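You operate a simulated robot arm through the tools that you are given. There is no shell and no other tool.

You are at the controls of a simulated two-armed robot. One attempt, no reset.

## Task
Bevel the disc in the cone wheel to the job card's size.
Fine: guard over and water on first; switch and tap end off.

It is judged by the outcome, as a careful person would: the job done as asked, and still so three seconds after it is handed in. It fails if anything else is knocked over, pushed out of place, dropped, spilled or broken.

## Robot
Two 7-joint arms with fingered hands on one trunk that stands fixed in place. Base frame: the origin is at the foot of the trunk, x ahead of it, y to its left, z up. Units: mm, rad, N and s.
The left shoulder is at [70, 145, 1087], the right one opposite. With the tool pointing down near the work surface each hand reaches from about 380 to 780 mm from the base axis, measured 20 degrees to its own side. Payload 3.5 kg a hand.
The tool frame of a hand sits at the grasp point between the pads (the TCP): z along the fingers, y along the line on which they close. The tips reach 25 mm beyond it. The gripper opens to 88 mm; its body begins 29 mm behind the TCP. The gripper is a hand of 4 fingers: y runs from the thumb to the fingers, the wrist lies at [-13, -97, -162] in the tool frame, and closing takes about 1.5 s.
Orientation is that of the tool frame in the base frame, as a unit quaternion [x, y, z, w]. With the fingers straight down and the wrist toward the robot, the tool's x, y and z point along [0, 1, 0], [1, 0, 0] and [0, 0, -1] of the base frame.

## Interface
- The arms move only by the tool servo_tool. It takes "left_targets", "right_targets" or both (then of equal length, played together; a hand with none holds still); each is a list of rows, each a list of 6 numbers: the shift along the tool's x, y, z in mm, then the turn, a rotation vector about the tool's x, y, z in rad. In form: [[tx, ty, tz, wx, wy, wz], ...]. A call has 1 to 20 rows; each row shifts and turns the commanded pose from where the row before left it, along the tool's axes as they then stand. "left_jaw" and "right_jaw" are, for a hand that has rows, the closure in counts, from 0 (fully open) to 255 (shut), set as the call begins (left out, the last holds). A row lasts 0.2 s, in which the tool goes at most 50 mm and 0.15 rad; a call with a longer step from one row to the next is refused whole, and so is a gripper value outside its range. Where a pose cannot be reached the arm comes as near as it can. A force on the tool above 40 N (or 10 N above the force at the start of the call, whichever is more), or a blocked arm, ends the call early, and 0.2 s more pass. Each finger travels about 45 mm/s and halts on what it meets, pressing with about 22 N; the grip force reading is that of the motor and also rises with nothing between the fingers. The clock runs only during rows and for 0.2 s after the last one: add rows that do not move to give the fingers time. It gives the time, the measured TCP pose, the force on the tool (base axes), the opening and the grip force at its end, in the units of the frame above (readings bear some noise), with the torque about the TCP (base axes, N m) and any sound that the robot's microphone picked up.
- Cameras (640 x 400 px; columns grow to the right, rows downward): "scene" is now at [129.6, -38.2, 1402.8]; the picture's right is [-0.44, -0.90, 0.00], its down [-0.56, 0.27, -0.78] and it looks along [0.70, -0.35, -0.62] (base axes); focal length 309 px, centre (320, 200). "left" rides on the left gripper at [-64, -83, -98] in its tool frame; the picture's right is [-0.62, -0.37, 0.69], its down [0.71, -0.63, 0.30] and it looks along [0.32, 0.68, 0.65] (tool axes); focal length 265 px, centre (320, 200). "right" rides on the right gripper at [64, -83, -98] in its tool frame; the picture's right is [-0.62, 0.37, -0.69], its down [-0.71, -0.63, 0.30] and it looks along [-0.32, 0.68, 0.65] (tool axes); focal length 265 px, centre (320, 200). There is no depth. A picture from a camera that has moved, and an enlarged one, comes with that camera's place and axes in the base frame and with its lens.
- camera(camera): a new picture of that camera. It takes no simulated time.
- move_column(by): slides the trunk up (or, below 0, down) by that many mm; the arms and the scene camera ride with it, the base frame stays. It gives what a move gives, with no picture.
- hand_shape(shape, hand): the hand has 4 fingers and takes this shape, open, in about a second: jaw (thumb against the fingers, like two jaws); tri (thumb and two fingers); tip (a fingertip pinch); poke (one finger out to press); point (the index stretched); flat (the hand flat); cup (the hand cupped); fist (a fist). The gripper value then closes the fingers along that shape, each until it touches; the sizes above hold for jaw. It gives what a move gives, with no picture.
- head_to(pan, tilt): turns the head with the scene camera to pan (to the left, within 1.501 rad either way) and tilt (down, from -0.506 to 1.204), counted from straight ahead of the robot. It gives what a move gives.
- close_up(camera, box): a new picture of the part [left, top, right, bottom] of that camera's present view, enlarged. It takes no simulated time.
- hand_in(): hands the job in; it is judged then, once.

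Places have to be worked out from the pictures, the camera data and where the tool is seen. Open the grippers and draw the arms clear of the work before you hand the job in, unless the task says otherwise.

The tools are called after ">>>" as a command line: name --argument value ..., lists and objects as JSON in quotes. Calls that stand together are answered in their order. servo_tool: Moves the arms, as the interface text tells. Its arguments: {"type":"object","properties":{"left_targets":{"type":"array","items":{"type":"array","items":{"type":"number"}}},"left_jaw":{"type":"number"},"right_targets":{"type":"array","items":{"type":"array","items":{"type":"number"}}},"right_jaw":{"type":"number"}},"required":[]} The other tools are called the same way: move_column (by) moves the trunk up or down; hand_shape (shape, hand) gives the hand a shape; head_to (pan, tilt) turns the head that bears the scene camera; camera (camera) takes a picture; close_up (camera, box) takes an enlarged picture of a part of a camera's view; hand_in () hands the job in.

At the start:

```text
t: 0.0
left_tcp_pos: [560.4, 11.5, 1193.3]
left_ee_rot: [0.707, 0.707, 0.0, 0.0]
left_ft_force: [0.0, -0.3, -0.1]
left_wrist_torque: [-0.03, -0.01, 0.0]
left_width: 87.8
left_grasp_force: 0.0
left_shape: jaw
right_tcp_pos: [366.3, -424.5, 1107.2]
right_ee_rot: [0.707, 0.707, -0.001, 0.0]
right_ft_force: [-1.2, 0.7, 0.0]
right_wrist_torque: [0.0, -0.02, 0.06]
right_width: 87.3
right_grasp_force: 0.1
right_shape: jaw
trunk travel left (down, up): [-650.0, 190.0]
head pan, tilt (commanded): [-0.459, 0.668]
```

scene: 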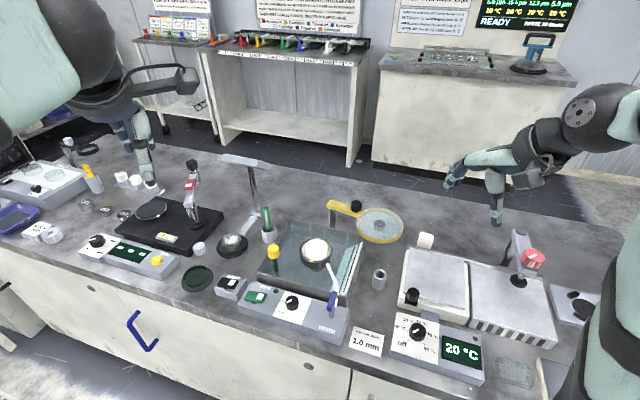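
right: 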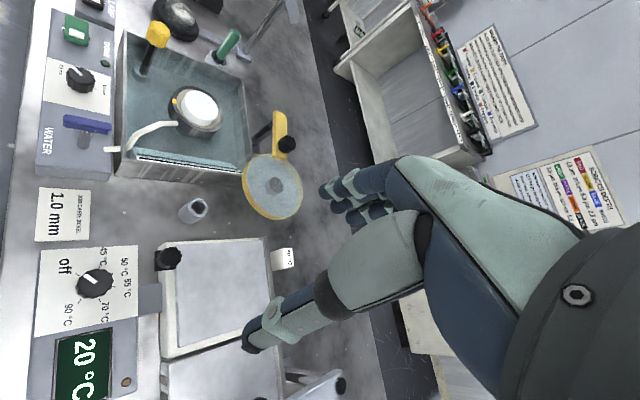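
left: 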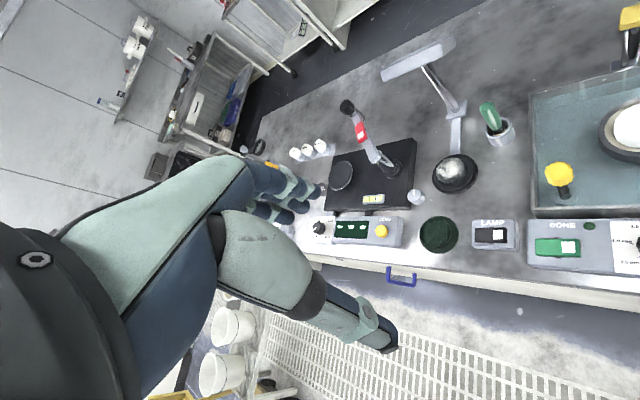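

I'll begin by inspecting the work area: the cone grinder with its switch, speed knob, water tap, guard, and the job card. First I take enlarged pictures.

>>> close_up --camera "scene" --box '[220, 180, 420, 360]'

>>> close_up --camera "right" --box '[30, 0, 310, 250]'

>>> close_up --camera "left" --box '[440, 60, 640, 300]'

>>> close_up --camera "scene" --box '[130, 0, 600, 100]'

```text
2.22 times, centred on (320, 270) of scene
camera zoom: at [129.6, -38.2, 1402.8], right [-0.44, -0.9, 0.0], down [-0.56, 0.27, -0.78], along [0.7, -0.35, -0.62], focal length 686 px, centre (320, 44)
```

zoom: 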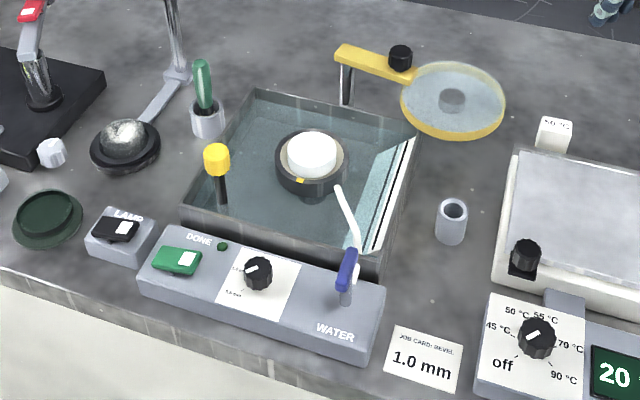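

```text
1.60 times, centred on (170, 125) of right
camera zoom: at [283.2, -361.2, 1205.2], right [0.37, -0.62, 0.69], down [-0.63, -0.71, -0.3], along [0.68, -0.32, -0.65], focal length 425 px, centre (560, 320)
```

zoom: 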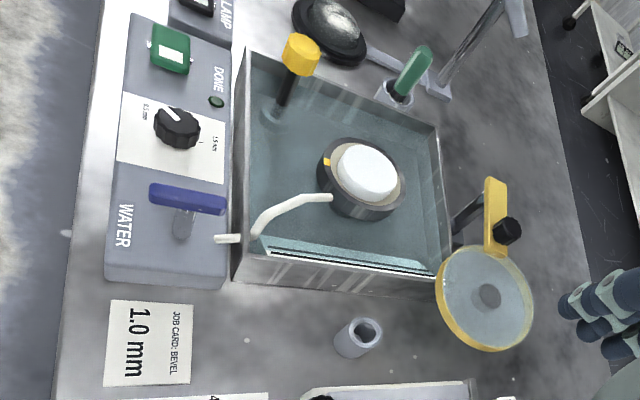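

```text
1.67 times, centred on (540, 180) of left
camera zoom: at [477.3, -53.2, 1293.1], right [-0.37, -0.62, -0.69], down [-0.63, 0.71, -0.3], along [0.68, 0.32, -0.65], focal length 442 px, centre (-47, 233)
```

zoom: 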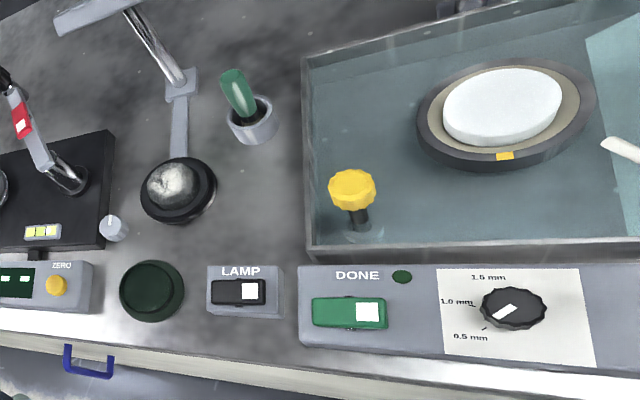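

```text
1.36 times, centred on (365, 50) of scene
camera zoom: at [129.6, -38.2, 1402.8], right [-0.44, -0.9, 0.0], down [-0.56, 0.27, -0.78], along [0.7, -0.35, -0.62], focal length 420 px, centre (259, 404)
```

zoom: 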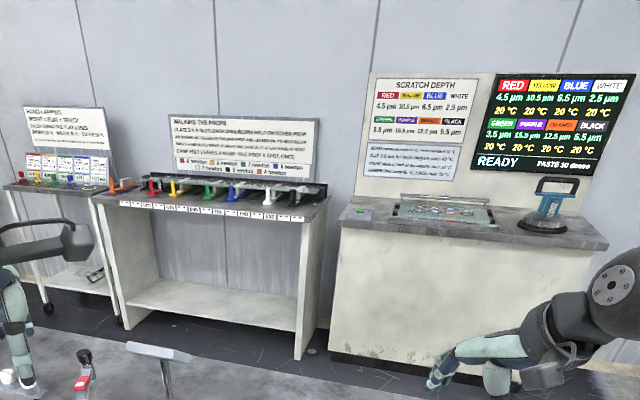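

The machine has a green rocker switch, a dial with 0.5/1.0/1.5 mm marks, a blue tap lever with a spout, a swing guard with a black knob, and the job card says 1.0 mm. I'll zoom in on each detail to read the present dial setting and the mechanics.

>>> close_up --camera "right" --box '[40, 0, 120, 60]'

>>> close_up --camera "right" --box '[40, 50, 140, 120]'

>>> close_up --camera "right" --box '[220, 90, 320, 230]'

>>> close_up --camera "left" --box '[520, 90, 640, 280]'

>>> close_up --camera "scene" --box '[230, 270, 390, 360]'

>>> close_up --camera "scene" --box '[380, 70, 600, 75]'

```text
6.67 times, centred on (80, 30) of right
camera zoom: at [283.2, -361.2, 1205.2], right [0.37, -0.62, 0.69], down [-0.63, -0.71, -0.3], along [0.68, -0.32, -0.65], focal length 1769 px, centre (1920, 1333)
```

zoom: 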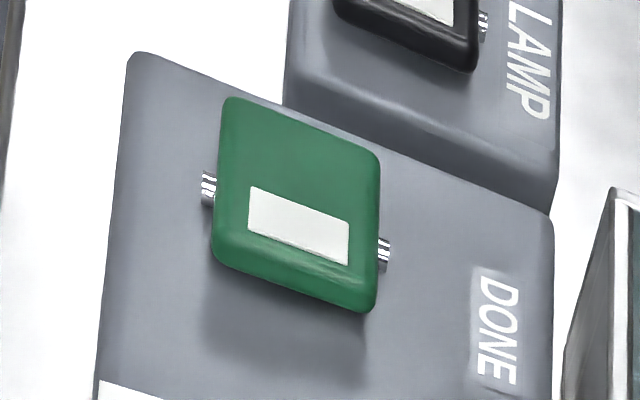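

```text
5.71 times, centred on (90, 85) of right
camera zoom: at [283.2, -361.2, 1205.2], right [0.37, -0.62, 0.69], down [-0.63, -0.71, -0.3], along [0.68, -0.32, -0.65], focal length 1517 px, centre (1634, 857)
```

zoom: 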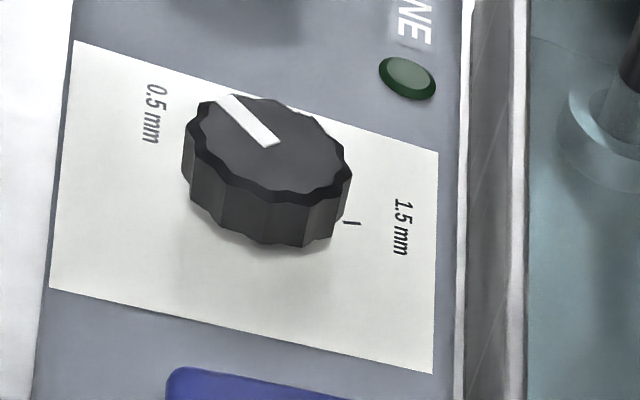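

```text
2.86 times, centred on (270, 160) of right
camera zoom: at [283.2, -361.2, 1205.2], right [0.37, -0.62, 0.69], down [-0.63, -0.71, -0.3], along [0.68, -0.32, -0.65], focal length 758 px, centre (463, 314)
```

zoom: 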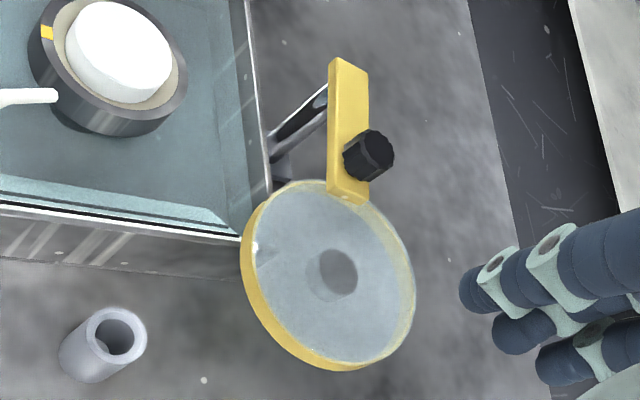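

```text
2.11 times, centred on (580, 185) of left
camera zoom: at [477.3, -53.2, 1293.1], right [-0.37, -0.62, -0.69], down [-0.63, 0.71, -0.3], along [0.68, 0.32, -0.65], focal length 559 px, centre (-227, 232)
```

zoom: 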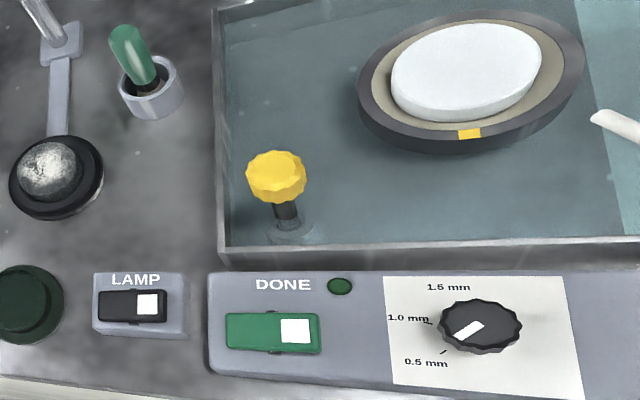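

```text
4.00 times, centred on (310, 315) of scene
camera zoom: at [129.6, -38.2, 1402.8], right [-0.44, -0.9, 0.0], down [-0.56, 0.27, -0.78], along [0.7, -0.35, -0.62], focal length 1234 px, centre (360, -260)
```

zoom: 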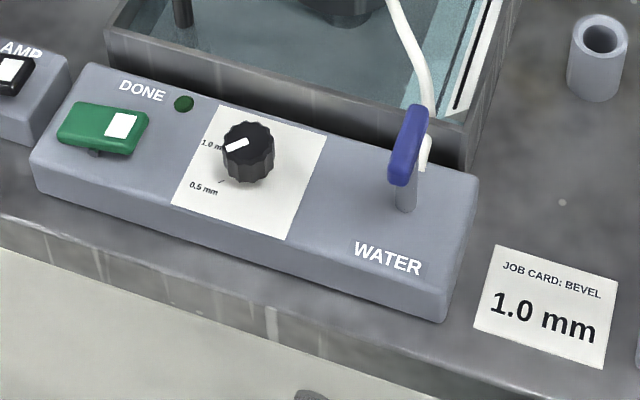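

```text
2.91 times, centred on (490, 72) of scene
camera zoom: at [129.6, -38.2, 1402.8], right [-0.44, -0.9, 0.0], down [-0.56, 0.27, -0.78], along [0.7, -0.35, -0.62], focal length 898 px, centre (-174, 571)
```

zoom: 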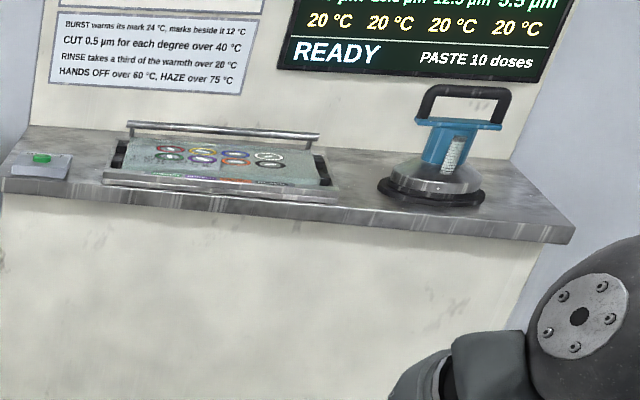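

Zoomed views are sharp, so I'll use high magnification on the dial, tap, switch and wheel to find how they're set and their exact places.

>>> close_up --camera "scene" --box '[272, 286, 312, 311]'

>>> close_up --camera "left" --box '[600, 220, 640, 260]'

>>> close_up --camera "scene" --box '[310, 260, 358, 330]'

>>> close_up --camera "right" --box '[50, 90, 170, 190]'

>>> close_up --camera "right" --box '[130, 10, 240, 150]'

>>> close_up --camera "scene" --box '[230, 280, 280, 310]'

>>> close_up --camera "scene" --box '[320, 185, 410, 250]'

```text
16.00 times, centred on (292, 298) of scene
camera zoom: at [129.6, -38.2, 1402.8], right [-0.44, -0.9, 0.0], down [-0.56, 0.27, -0.78], along [0.7, -0.35, -0.62], focal length 4937 px, centre (768, -1376)
```

zoom: 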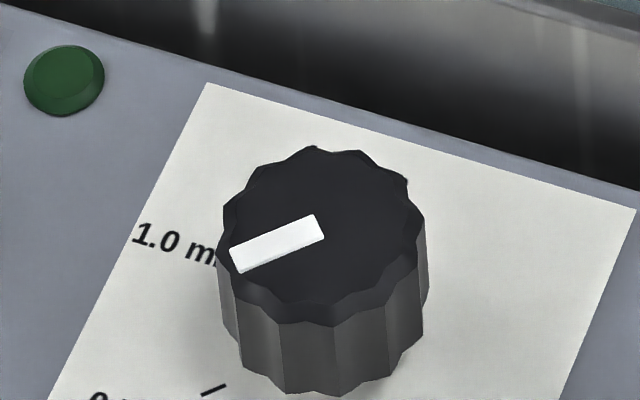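

```text
10.00 times, centred on (620, 240) of left
camera zoom: at [477.3, -53.2, 1293.1], right [-0.37, -0.62, -0.69], down [-0.63, 0.71, -0.3], along [0.68, 0.32, -0.65], focal length 2654 px, centre (-2680, -200)
```

zoom: 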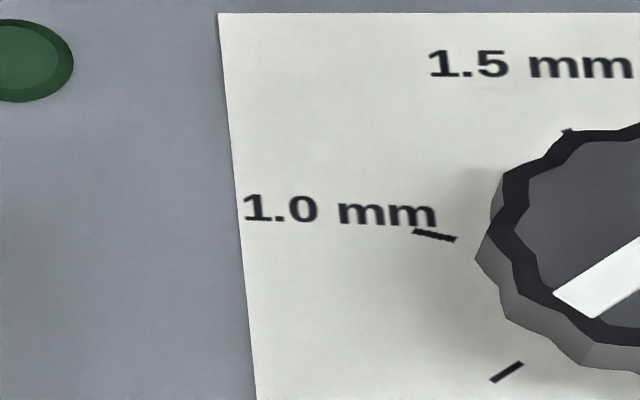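

```text
5.71 times, centred on (334, 295) of scene
camera zoom: at [129.6, -38.2, 1402.8], right [-0.44, -0.9, 0.0], down [-0.56, 0.27, -0.78], along [0.7, -0.35, -0.62], focal length 1763 px, centre (240, -343)
```

zoom: 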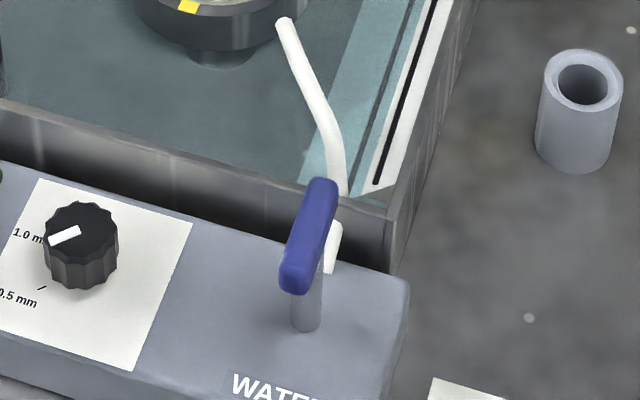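

```text
4.00 times, centred on (110, 140) of right
camera zoom: at [283.2, -361.2, 1205.2], right [0.37, -0.62, 0.69], down [-0.63, -0.71, -0.3], along [0.68, -0.32, -0.65], focal length 1062 px, centre (1160, 440)
```

zoom: 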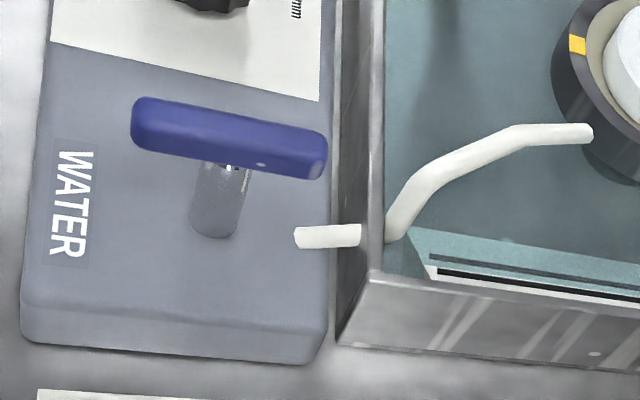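

```text
2.86 times, centred on (185, 80) of right
camera zoom: at [283.2, -361.2, 1205.2], right [0.37, -0.62, 0.69], down [-0.63, -0.71, -0.3], along [0.68, -0.32, -0.65], focal length 758 px, centre (706, 543)
```

zoom: 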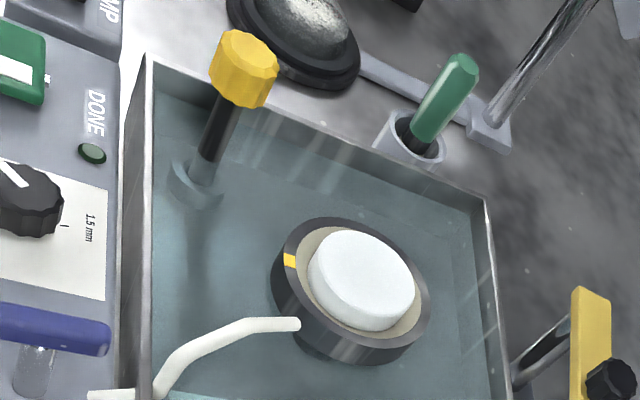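

```text
12.80 times, centred on (255, 295) of scene
camera zoom: at [129.6, -38.2, 1402.8], right [-0.44, -0.9, 0.0], down [-0.56, 0.27, -0.78], along [0.7, -0.35, -0.62], focal length 3950 px, centre (1152, -1016)
```

zoom: 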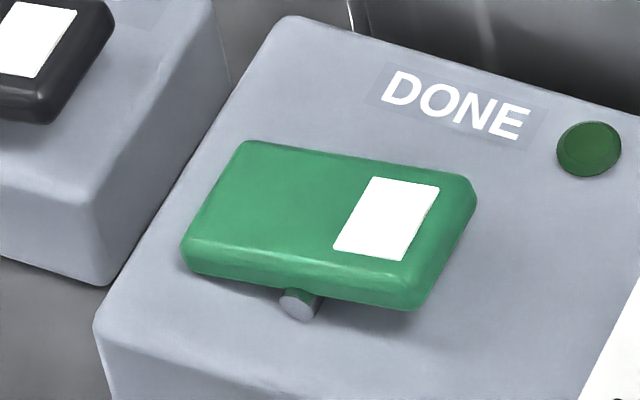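

```text
6.15 times, centred on (365, 218) of scene
camera zoom: at [129.6, -38.2, 1402.8], right [-0.44, -0.9, 0.0], down [-0.56, 0.27, -0.78], along [0.7, -0.35, -0.62], focal length 1899 px, centre (43, 92)
```

zoom: 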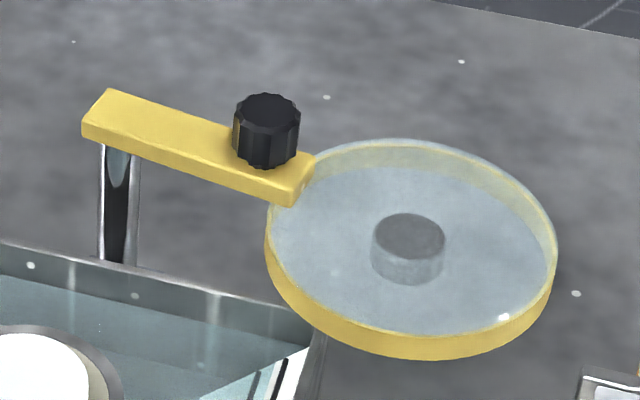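

Geometry so far (triangulated): dial axis ≈ (511,−159), knob top z≈811, pointer at the 0.5 mark (needs ≈60° clockwise seen from above to reach 1.0); tap T-bar centre ≈ (455,−227,840); rocker ≈ (558,−90); guard knob ≈ (657,−406,880), its pivot ≈ (714,−359), wheel ≈ (609,−266,827). I'll put the right hand in the tip-pinch shape and look at it.

>>> hand_shape --shape "tip" --hand "right"

>>> camera --camera "right"

>>> close_up --camera "scene" --box '[420, 80, 640, 260]'

```text
t: 0.9
left_tcp_pos: [560.6, 11.6, 1195.7]
left_ee_rot: [0.708, 0.706, 0.0, 0.0]
left_ft_force: [-0.5, -0.5, 0.2]
left_wrist_torque: [-0.01, 0.03, 0.0]
left_width: 87.4
left_grasp_force: 0.1
left_shape: jaw
right_tcp_pos: [365.9, -425.1, 1105.9]
right_ee_rot: [0.708, 0.706, 0.001, 0.0]
right_ft_force: [0.3, 1.5, -0.4]
right_wrist_torque: [0.02, -0.01, -0.01]
right_width: 87.8
right_grasp_force: 0.0
right_shape: tip
trunk travel left (down, up): [-650.0, 190.0]
head pan, tilt (commanded): [-0.459, 0.668]
```

```text
taken
camera right: at [283.2, -361.2, 1205.2], right [0.37, -0.62, 0.69], down [-0.63, -0.71, -0.3], along [0.68, -0.32, -0.65], focal length 265 px, centre (320, 200)
```

right: 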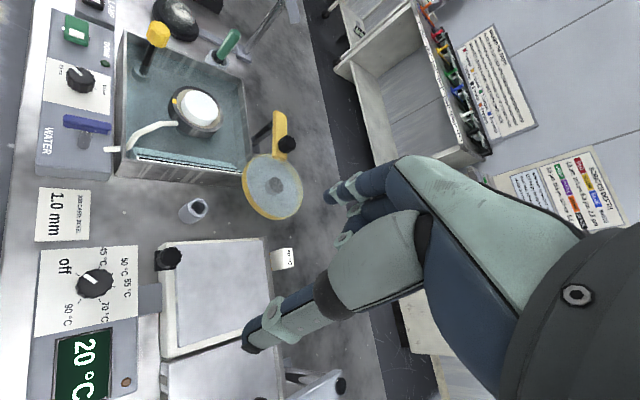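

```text
2.22 times, centred on (530, 170) of scene
camera zoom: at [129.6, -38.2, 1402.8], right [-0.44, -0.9, 0.0], down [-0.56, 0.27, -0.78], along [0.7, -0.35, -0.62], focal length 686 px, centre (-147, 267)
```

zoom: 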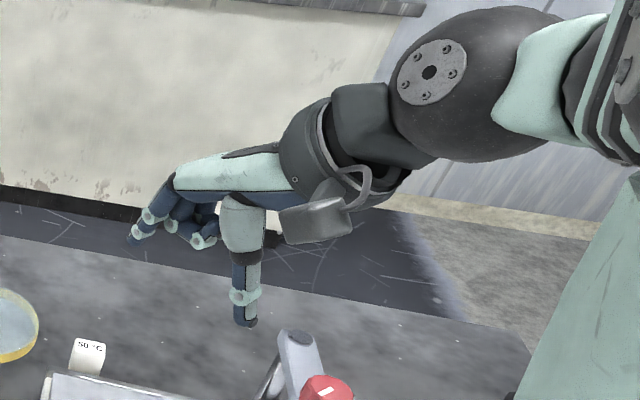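

The tip pinch looks good: index and thumb oppose around the TCP. I'll bring the right hand high above the dial (TCP ≈ (511,−159,930)) with its wrist turned 45° to the right, and turn the left hand as an observer looking at the machine from the left.

>>> servo_tool --left_targets '[[6, -10, 37, 0, 0, 0], [6, -10, 37, 0, 0, 0], [6, -10, 37, 0, 0, 0], [5, -10, 37, 0, 0, 0], [0, 0, 0, 0, 0, 0.1342], [0, 0, 0, 0, 0, 0.1342], [0, 0, 0, 0, 0, 0.1342], [0, 0, 0, 0, 0, 0.1342], [0, 0, 0, 0, 0, 0.1342], [0, 0, 0, 0, 0, 0.1342], [0, 0, 0, 0, 0, 0.1342], [0, 0, 0, 0, 0, 0.1342], [0, 0, 0, 0, 0, 0.1342], [0, 0, 0, 0, 0, 0.1342], [0, 0, 0, 0, 0, 0.1342], [0, 0, 0, 0, 0, 0.1342], [0, 0, 0, 0, 0, 0.1342]]' --right_targets '[[33.2, 18.1, 22, 0, 0, 0], [33.2, 18.1, 22, 0, 0, 0], [33.2, 18.1, 22, 0, 0, 0], [33.2, 18.1, 22, 0, 0, 0], [33.2, 18.1, 22, 0, 0, 0], [33.2, 18.1, 22, 0, 0, 0], [33.2, 18.1, 22, 0, 0, 0], [33.2, 18.1, 22, 0, 0, 0], [0, 0, 0, 0, 0, -0.131], [0, 0, 0, 0, 0, -0.131], [0, 0, 0, 0, 0, -0.131], [0, 0, 0, 0, 0, -0.131], [0, 0, 0, 0, 0, -0.131], [0, 0, 0, 0, 0, -0.131], [0, 0, 0, 0, 0, 0], [0, 0, 0, 0, 0, 0], [0, 0, 0, 0, 0, 0]]'

>>> camera --camera "left"

>>> camera --camera "scene"

>>> camera --camera "right"

```text
t: 4.5
left_tcp_pos: [522.0, 35.0, 1045.7]
left_ee_rot: [0.996, -0.087, 0.0, 0.0]
left_ft_force: [0.1, -0.7, 0.7]
left_wrist_torque: [0.0, 0.01, 0.03]
left_width: 87.6
left_grasp_force: 0.0
left_shape: jaw
right_tcp_pos: [511.9, -158.7, 929.0]
right_ee_rot: [0.382, 0.924, -0.002, 0.0]
right_ft_force: [0.2, 0.6, 0.2]
right_wrist_torque: [0.01, -0.01, 0.04]
right_width: 87.8
right_grasp_force: 0.1
right_shape: tip
trunk travel left (down, up): [-650.0, 190.0]
head pan, tilt (commanded): [-0.459, 0.668]
```

```text
taken
camera left: at [472.9, 127.5, 1144.6], right [-0.55, 0.47, -0.69], down [0.81, 0.5, -0.3], along [0.2, -0.73, -0.65], focal length 265 px, centre (320, 200)
```

left: 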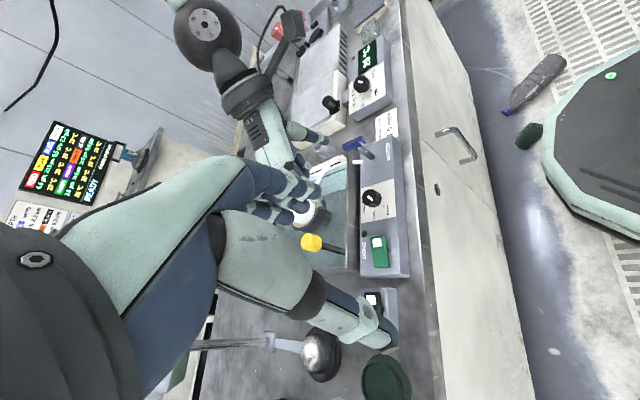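

```text
taken
camera scene: at [130.6, -38.3, 1402.7], right [-0.44, -0.9, 0.0], down [-0.56, 0.27, -0.78], along [0.7, -0.35, -0.62], focal length 309 px, centre (320, 200)
```

scene: 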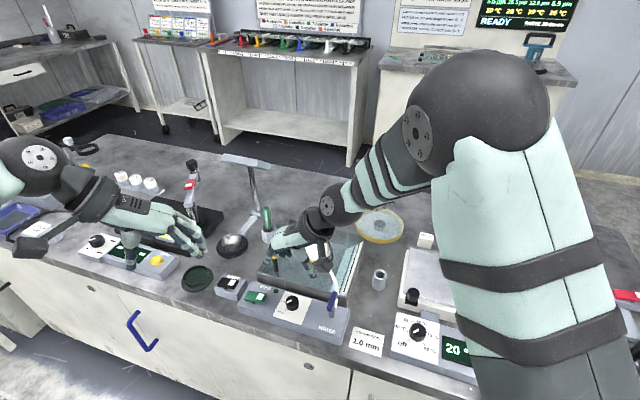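

```text
taken
camera right: at [407.6, -173.7, 1028.7], right [0.7, -0.18, 0.69], down [0.06, -0.95, -0.3], along [0.71, 0.26, -0.65], focal length 265 px, centre (320, 200)
```

right: 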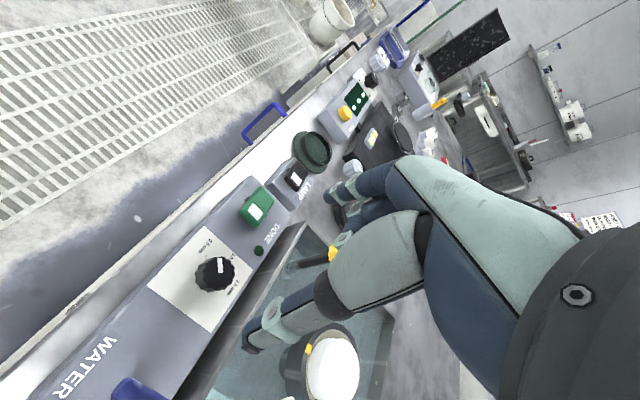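

The card now appears to read something different in this view, so I'll zoom in on it and on the dial before descending.

>>> close_up --camera "scene" --box '[340, 320, 395, 360]'

>>> close_up --camera "right" --box '[150, 220, 290, 320]'

>>> close_up --camera "left" --box '[260, 120, 440, 300]'

```text
10.00 times, centred on (368, 340) of scene
camera zoom: at [130.6, -38.3, 1402.7], right [-0.44, -0.9, 0.0], down [-0.56, 0.27, -0.78], along [0.7, -0.35, -0.62], focal length 3086 px, centre (-155, -1200)
```

zoom: 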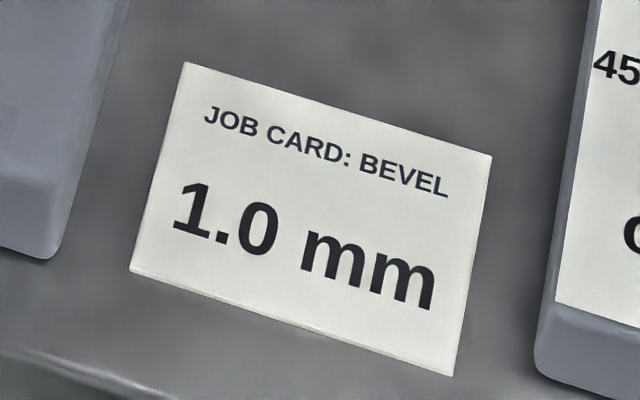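

```text
4.00 times, centred on (220, 270) of right
camera zoom: at [407.6, -173.7, 1028.7], right [0.7, -0.18, 0.69], down [0.06, -0.95, -0.3], along [0.71, 0.26, -0.65], focal length 1062 px, centre (720, -80)
```

zoom: 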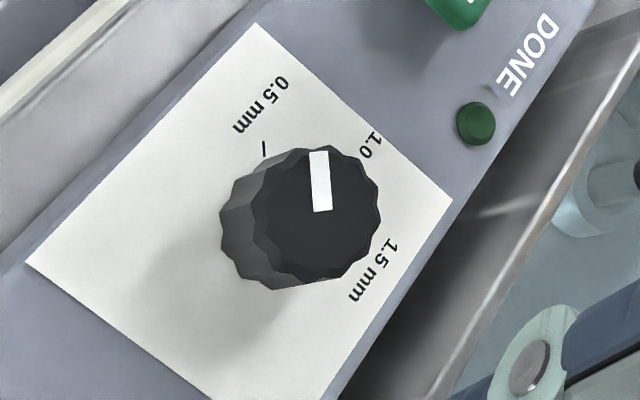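

```text
2.22 times, centred on (350, 210) of left
camera zoom: at [472.9, 127.5, 1144.6], right [-0.55, 0.47, -0.69], down [0.81, 0.5, -0.3], along [0.2, -0.73, -0.65], focal length 590 px, centre (253, 178)
```

zoom: 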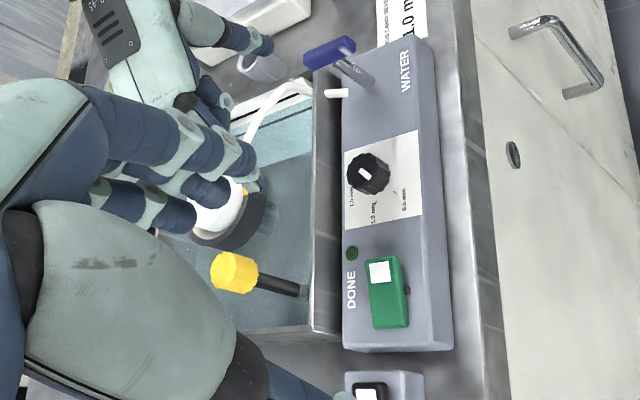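

The card reads 1.0 mm and the pointer sits at 0.5. Before descending I'll close the tip pinch in the air to see exactly where the fingertips meet relative to the TCP.

>>> servo_tool --right_targets '[[0, 0, 0, 0, 0, 0], [0, 0, 0, 0, 0, 0], [0, 0, 0, 0, 0, 0], [0, 0, 0, 0, 0, 0], [0, 0, 0, 0, 0, 0], [0, 0, 0, 0, 0, 0], [0, 0, 0, 0, 0, 0], [0, 0, 0, 0, 0, 0]]' --right_jaw 160

>>> camera --camera "right"

>>> close_up --camera "scene" --box '[250, 190, 390, 290]'

>>> close_up --camera "left" --box '[260, 120, 440, 300]'

```text
t: 6.3
left_tcp_pos: [521.2, 35.2, 1046.2]
left_ee_rot: [0.996, -0.087, 0.001, 0.0]
left_ft_force: [0.0, 0.7, 0.3]
left_wrist_torque: [0.01, -0.01, 0.01]
left_width: 87.8
left_grasp_force: 0.1
left_shape: jaw
right_tcp_pos: [510.5, -159.8, 929.0]
right_ee_rot: [0.382, 0.924, 0.0, 0.0]
right_ft_force: [0.4, 0.4, 0.1]
right_wrist_torque: [0.04, -0.02, 0.03]
right_width: 33.4
right_grasp_force: 0.1
right_shape: tip
trunk travel left (down, up): [-650.0, 190.0]
head pan, tilt (commanded): [-0.459, 0.668]
```

```text
taken
camera right: at [406.9, -173.6, 1029.0], right [0.7, -0.18, 0.69], down [0.06, -0.95, -0.3], along [0.71, 0.25, -0.65], focal length 265 px, centre (320, 200)
```

right: 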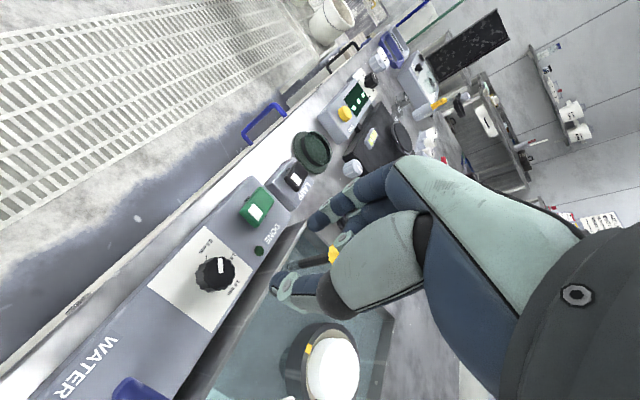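

```text
4.00 times, centred on (320, 240) of scene
camera zoom: at [129.6, -38.1, 1402.8], right [-0.44, -0.9, 0.0], down [-0.56, 0.27, -0.78], along [0.7, -0.35, -0.62], focal length 1234 px, centre (320, 40)
```

zoom: 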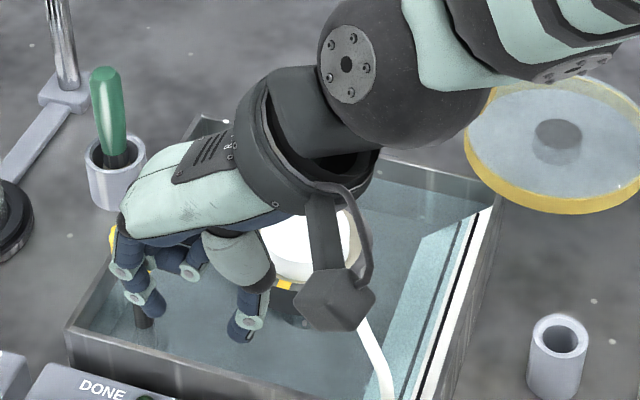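

```text
2.22 times, centred on (350, 210) of left
camera zoom: at [471.9, 127.3, 1145.1], right [-0.55, 0.47, -0.69], down [0.81, 0.5, -0.3], along [0.2, -0.73, -0.65], focal length 590 px, centre (253, 178)
```

zoom: 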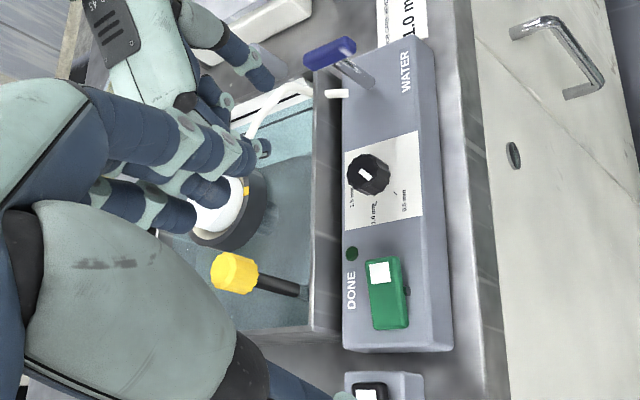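

The pinch closes centred on the TCP with tips ~20 mm below it. I'll open to about 50 mm and descend around the dial knob to TCP z≈824, slowly at the end.

>>> servo_tool --right_targets '[[0, 0, 0, 0, 0, 0], [0, 0, 0, 0, 0, 0], [0, 0, 25, 0, 0, 0], [0, 0, 25, 0, 0, 0], [0, 0, 20, 0, 0, 0], [0, 0, 10, 0, 0, 0], [0, 0, 10, 0, 0, 0], [0, 0, 5, 0, 0, 0], [0, 0, 5, 0, 0, 0], [0, 0, 5, 0, 0, 0], [0, 0, 0, 0, 0, 0]]' --right_jaw 110

>>> camera --camera "right"

>>> close_up --camera "scene" --box '[230, 230, 370, 340]'

>>> close_up --camera "left" --box '[260, 120, 440, 300]'

```text
t: 8.7
left_tcp_pos: [521.3, 33.5, 1046.3]
left_ee_rot: [0.996, -0.087, 0.0, 0.0]
left_ft_force: [-0.3, -0.4, 0.1]
left_wrist_torque: [-0.01, 0.01, -0.01]
left_width: 87.6
left_grasp_force: 0.0
left_shape: jaw
right_tcp_pos: [511.4, -159.5, 823.1]
right_ee_rot: [0.381, 0.924, 0.001, 0.0]
right_ft_force: [-0.6, -0.5, 0.0]
right_wrist_torque: [0.01, 0.02, 0.02]
right_width: 49.5
right_grasp_force: 0.2
right_shape: tip
trunk travel left (down, up): [-650.0, 190.0]
head pan, tilt (commanded): [-0.459, 0.668]
```

```text
taken
camera right: at [407.0, -173.6, 923.9], right [0.7, -0.18, 0.69], down [0.06, -0.95, -0.3], along [0.71, 0.25, -0.65], focal length 265 px, centre (320, 200)
```

right: 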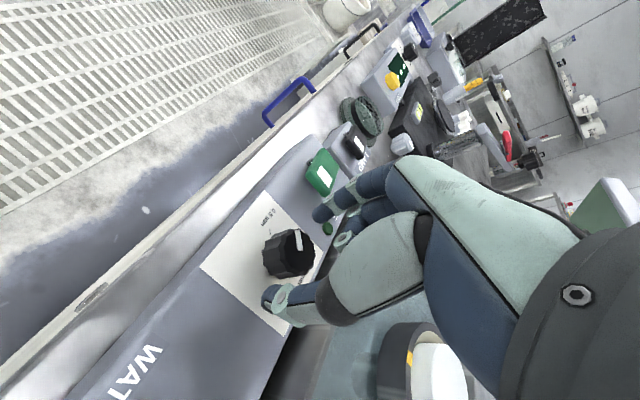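

```text
3.64 times, centred on (300, 285) of scene
camera zoom: at [129.5, -38.1, 1402.8], right [-0.44, -0.9, 0.0], down [-0.56, 0.27, -0.78], along [0.7, -0.35, -0.62], focal length 1122 px, centre (393, -109)
```

zoom: 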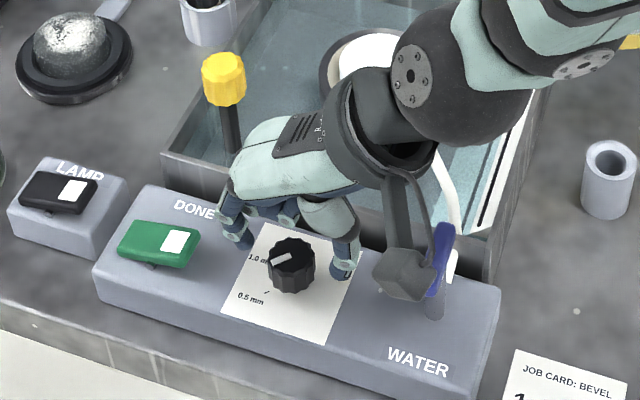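

```text
2.22 times, centred on (350, 210) of left
camera zoom: at [471.8, 127.3, 1145.1], right [-0.55, 0.47, -0.69], down [0.81, 0.5, -0.3], along [0.2, -0.73, -0.65], focal length 590 px, centre (253, 178)
```

zoom: 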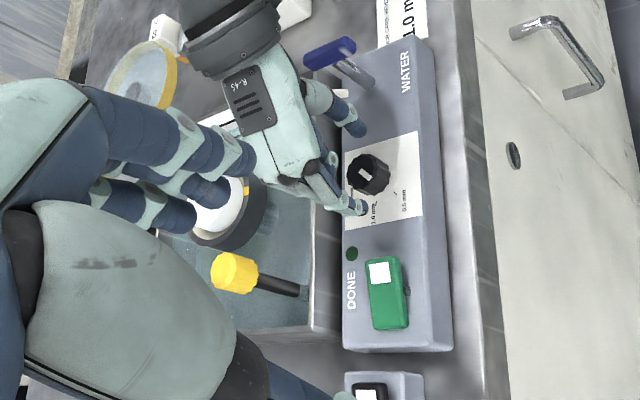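

The fingers straddle the knob. I'll zoom in closer from both sides to check whether the pinch line is centred on the knob before closing.

>>> close_up --camera "scene" --box '[272, 275, 322, 315]'

>>> close_up --camera "left" --box '[335, 160, 405, 220]'

>>> close_up --camera "right" --box '[230, 180, 370, 330]'

```text
10.00 times, centred on (297, 295) of scene
camera zoom: at [129.5, -38.1, 1402.8], right [-0.44, -0.9, 0.0], down [-0.56, 0.27, -0.78], along [0.7, -0.35, -0.62], focal length 3086 px, centre (550, -750)
```

zoom: 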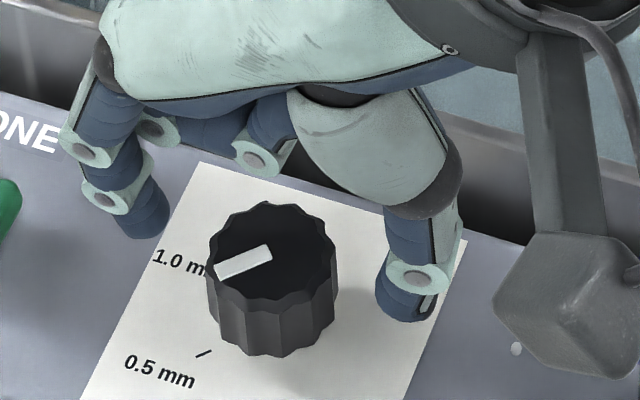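

```text
6.67 times, centred on (370, 190) of left
camera zoom: at [471.8, 127.3, 1145.1], right [-0.55, 0.47, -0.69], down [0.81, 0.5, -0.3], along [0.2, -0.73, -0.65], focal length 1769 px, centre (-13, 267)
```

zoom: 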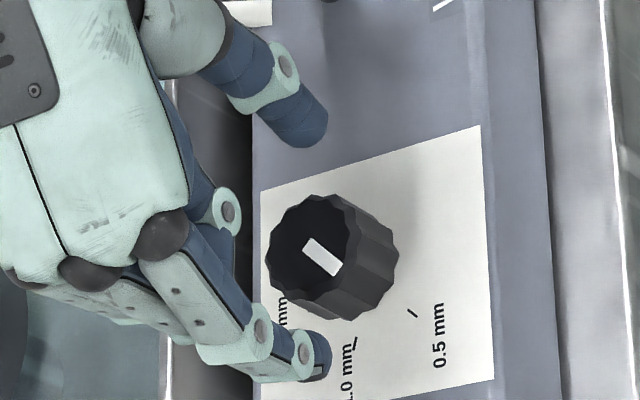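

```text
2.67 times, centred on (300, 255) of right
camera zoom: at [407.0, -173.6, 923.9], right [0.7, -0.18, 0.69], down [0.06, -0.95, -0.3], along [0.71, 0.25, -0.65], focal length 708 px, centre (373, 53)
```

zoom: 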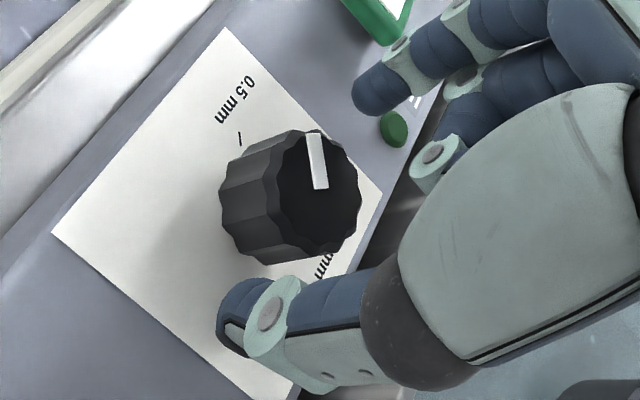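

All three views agree: the tips are at about mid-height of the knob and nearly centred. I'll go 6 mm lower and close on it.

>>> servo_tool --right_targets '[[0, 0, 3, 0, 0, 0], [0, 0, 3, 0, 0, 0], [0, 0, 0, 0, 0, 0]]'

>>> servo_tool --right_targets '[[0, 0, 0, 0, 0, 0], [0, 0, 0, 0, 0, 0], [0, 0, 0, 0, 0, 0], [0, 0, 0, 0, 0, 0], [0, 0, 0, 0, 0, 0], [0, 0, 0, 0, 0, 0], [0, 0, 0, 0, 0, 0], [0, 0, 0, 0, 0, 0]]' --right_jaw 200

>>> close_up --camera "scene" --box '[272, 275, 322, 315]'

>>> close_up --camera "right" --box '[230, 180, 370, 330]'

```text
t: 9.5
left_tcp_pos: [521.2, 35.6, 1047.1]
left_ee_rot: [0.996, -0.087, 0.0, 0.0]
left_ft_force: [-0.1, -0.2, 0.7]
left_wrist_torque: [0.0, 0.02, -0.04]
left_width: 87.8
left_grasp_force: 0.2
left_shape: jaw
right_tcp_pos: [511.8, -158.4, 818.8]
right_ee_rot: [0.381, 0.925, 0.0, 0.0]
right_ft_force: [-0.3, 1.0, 0.4]
right_wrist_torque: [0.0, 0.01, 0.01]
right_width: 49.6
right_grasp_force: 0.1
right_shape: tip
trunk travel left (down, up): [-650.0, 190.0]
head pan, tilt (commanded): [-0.459, 0.668]
```

```text
t: 11.3
left_tcp_pos: [520.6, 35.7, 1046.8]
left_ee_rot: [0.996, -0.087, 0.0, 0.0]
left_ft_force: [1.0, 0.0, -0.6]
left_wrist_torque: [0.04, 0.0, 0.01]
left_width: 87.6
left_grasp_force: 0.0
left_shape: jaw
right_tcp_pos: [511.0, -157.6, 818.9]
right_ee_rot: [0.381, 0.924, 0.0, 0.0]
right_ft_force: [-1.1, 1.9, -2.4]
right_wrist_torque: [0.08, 0.02, 0.0]
right_width: 22.2
right_grasp_force: 22.4
right_shape: tip
trunk travel left (down, up): [-650.0, 190.0]
head pan, tilt (commanded): [-0.459, 0.668]
```

```text
10.00 times, centred on (297, 295) of scene
camera zoom: at [129.6, -37.8, 1402.8], right [-0.44, -0.9, 0.0], down [-0.56, 0.27, -0.78], along [0.7, -0.35, -0.62], focal length 3086 px, centre (550, -750)
```

zoom: 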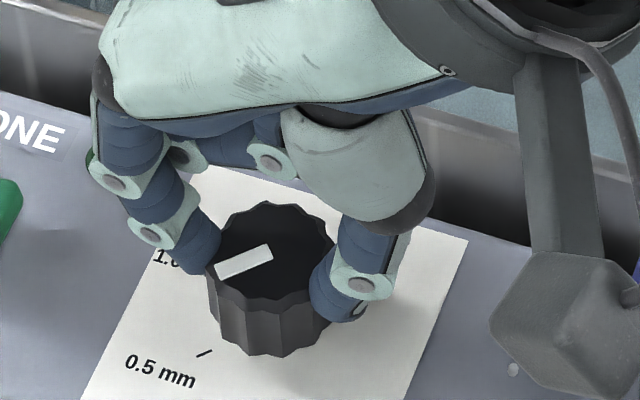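

```text
2.67 times, centred on (300, 255) of right
camera zoom: at [406.9, -172.7, 918.2], right [0.7, -0.18, 0.69], down [0.06, -0.95, -0.3], along [0.71, 0.25, -0.65], focal length 708 px, centre (373, 53)
```

zoom: 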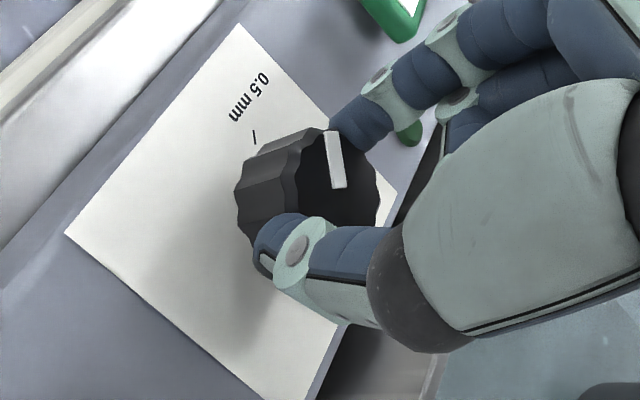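

The knob is gripped (22 N). Now I turn it 60° clockwise (seen from above) and then look.

>>> servo_tool --right_targets '[[0, 0, 0, 0, 0, 0.131], [0, 0, 0, 0, 0, 0.131], [0, 0, 0, 0, 0, 0.131], [0, 0, 0, 0, 0, 0.131], [0, 0, 0, 0, 0, 0.131], [0, 0, 0, 0, 0, 0.131], [0, 0, 0, 0, 0, 0.131], [0, 0, 0, 0, 0, 0.131], [0, 0, 0, 0, 0, 0]]'

>>> close_up --camera "scene" --box '[272, 275, 322, 315]'

>>> close_up --camera "left" --box '[335, 160, 405, 220]'

>>> close_up --camera "right" --box '[230, 180, 370, 330]'

```text
t: 13.3
left_tcp_pos: [522.2, 35.0, 1045.4]
left_ee_rot: [0.996, -0.087, -0.001, 0.0]
left_ft_force: [0.4, -0.6, 0.0]
left_wrist_torque: [-0.02, -0.01, -0.02]
left_width: 87.7
left_grasp_force: 0.1
left_shape: jaw
right_tcp_pos: [512.1, -157.7, 817.9]
right_ee_rot: [0.794, 0.608, -0.001, 0.0]
right_ft_force: [3.6, 6.0, -2.5]
right_wrist_torque: [0.11, -0.07, 0.04]
right_width: 22.3
right_grasp_force: 22.0
right_shape: tip
trunk travel left (down, up): [-650.0, 190.0]
head pan, tilt (commanded): [-0.459, 0.668]
```

```text
10.00 times, centred on (297, 295) of scene
camera zoom: at [131.0, -37.4, 1402.7], right [-0.44, -0.9, 0.0], down [-0.56, 0.27, -0.78], along [0.7, -0.35, -0.62], focal length 3086 px, centre (550, -750)
```

zoom: 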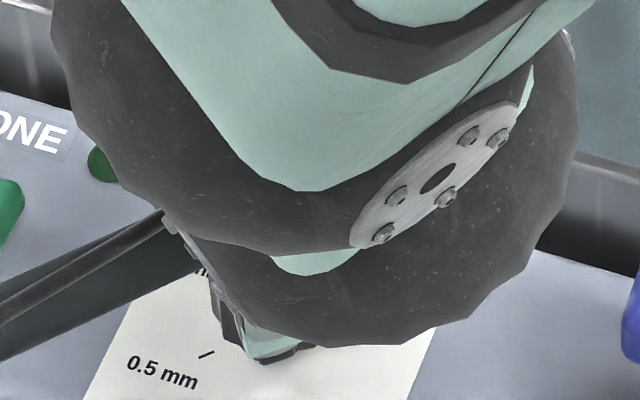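

```text
6.67 times, centred on (370, 190) of left
camera zoom: at [473.0, 127.9, 1144.6], right [-0.55, 0.47, -0.69], down [0.81, 0.5, -0.31], along [0.2, -0.73, -0.65], focal length 1769 px, centre (-13, 267)
```

zoom: 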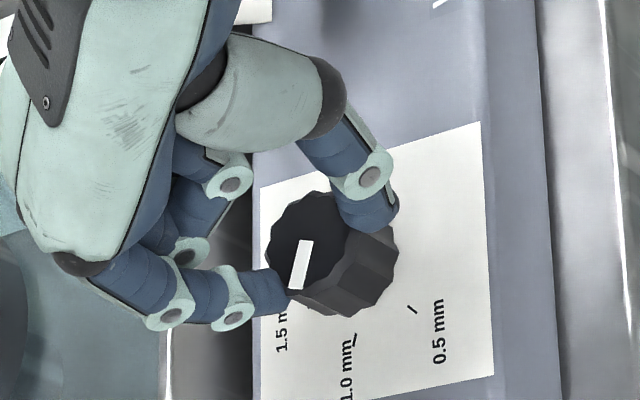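

```text
2.67 times, centred on (300, 255) of right
camera zoom: at [448.5, -75.3, 918.4], right [0.19, -0.69, 0.69], down [-0.79, -0.53, -0.3], along [0.58, -0.49, -0.65], focal length 708 px, centre (373, 53)
```

zoom: 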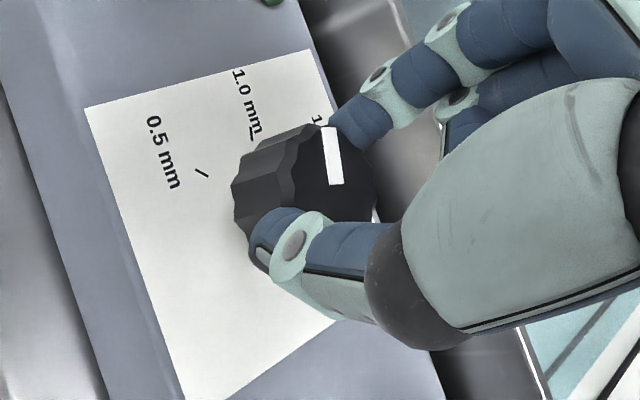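

The pointer turned with the hand to about the 1.0 direction. I'll open, lift straight up and step back so I can read the dial.

>>> servo_tool --right_targets '[[0, 0, 0, 0, 0, 0], [0, 0, 0, 0, 0, 0], [0, 0, 0, 0, 0, 0], [0, 0, 0, 0, 0, 0], [0, 0, -10, 0, 0, 0], [0, 0, -20, 0, 0, 0], [0, 0, -30, 0, 0, 0], [0, 0, -40, 0, 0, 0], [0, 0, -40, 0, 0, 0], [-40, 0, -20, 0, 0, 0], [-40, 0, 0, 0, 0, 0], [-40, 0, 0, 0, 0, 0], [-40, 0, 0, 0, 0, 0], [0, 0, 0, 0, 0, 0]]' --right_jaw 100

>>> close_up --camera "scene" --box '[272, 280, 312, 310]'

>>> close_up --camera "left" --box '[345, 170, 395, 220]'

>>> camera --camera "right"

```text
t: 16.3
left_tcp_pos: [521.3, 35.5, 1045.7]
left_ee_rot: [0.996, -0.088, 0.0, 0.0]
left_ft_force: [0.5, 1.0, 0.6]
left_wrist_torque: [0.0, -0.04, -0.02]
left_width: 87.7
left_grasp_force: 0.1
left_shape: jaw
right_tcp_pos: [468.7, -310.9, 977.5]
right_ee_rot: [0.793, 0.609, 0.0, 0.0]
right_ft_force: [0.9, 0.3, -0.3]
right_wrist_torque: [0.02, -0.02, 0.0]
right_width: 53.0
right_grasp_force: 0.2
right_shape: tip
trunk travel left (down, up): [-650.0, 190.0]
head pan, tilt (commanded): [-0.459, 0.668]
```

```text
13.33 times, centred on (292, 295) of scene
camera zoom: at [130.1, -36.9, 1402.8], right [-0.44, -0.9, 0.0], down [-0.56, 0.27, -0.78], along [0.7, -0.35, -0.62], focal length 4114 px, centre (693, -1067)
```

zoom: 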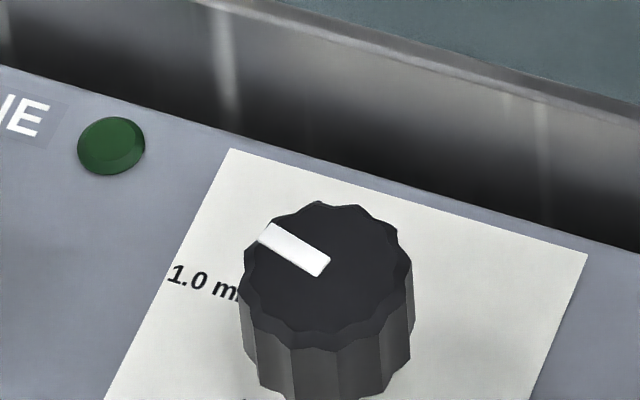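

```text
8.00 times, centred on (370, 195) of left
camera zoom: at [472.2, 128.2, 1144.8], right [-0.55, 0.47, -0.69], down [0.81, 0.5, -0.31], along [0.2, -0.73, -0.65], focal length 2123 px, centre (-80, 240)
```

zoom: 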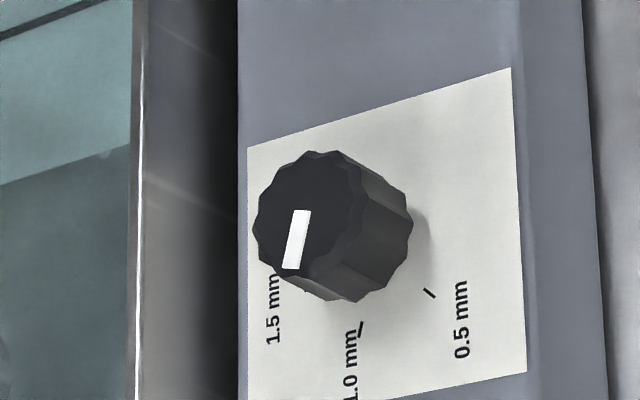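

```text
taken
camera right: at [404.4, -228.9, 1077.5], right [0.2, -0.69, 0.69], down [-0.79, -0.53, -0.3], along [0.58, -0.49, -0.65], focal length 265 px, centre (320, 200)
```

right: 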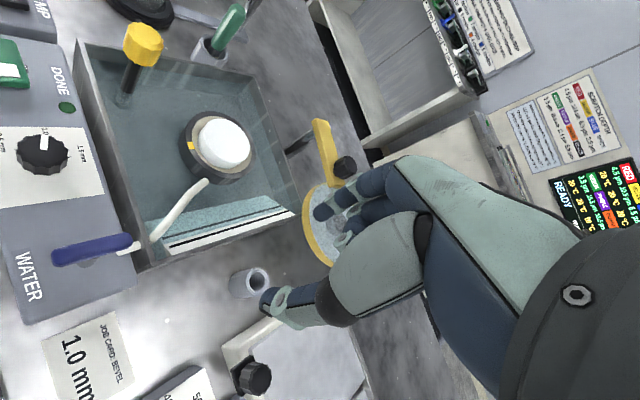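

I'll zoom further on the 1.0 tick and pointer to measure the remaining angle error.

>>> close_up --camera "left" --box '[358, 184, 388, 214]'

>>> close_up --camera "right" --box '[10, 120, 80, 190]'

```text
13.33 times, centred on (373, 199) of left
camera zoom: at [472.2, 128.2, 1144.8], right [-0.55, 0.47, -0.69], down [0.81, 0.5, -0.31], along [0.2, -0.73, -0.65], focal length 3539 px, centre (-387, 213)
```

zoom: 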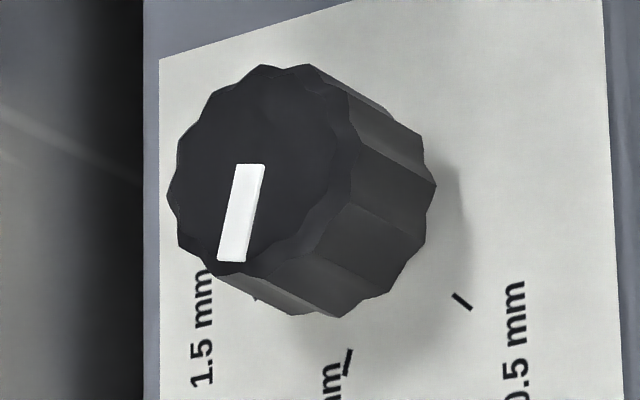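

```text
5.71 times, centred on (45, 155) of right
camera zoom: at [404.4, -228.9, 1077.5], right [0.2, -0.69, 0.69], down [-0.79, -0.53, -0.3], along [0.58, -0.49, -0.65], focal length 1517 px, centre (1891, 457)
```

zoom: 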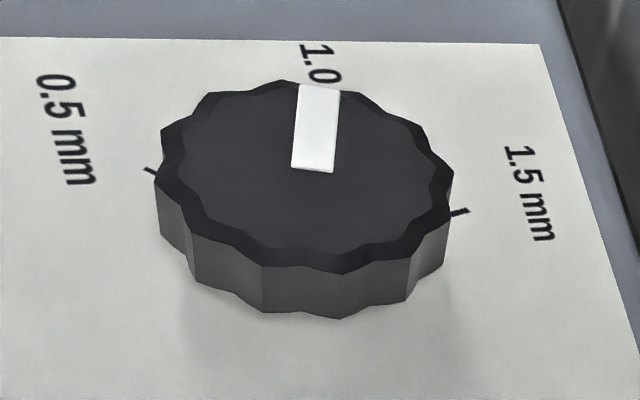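

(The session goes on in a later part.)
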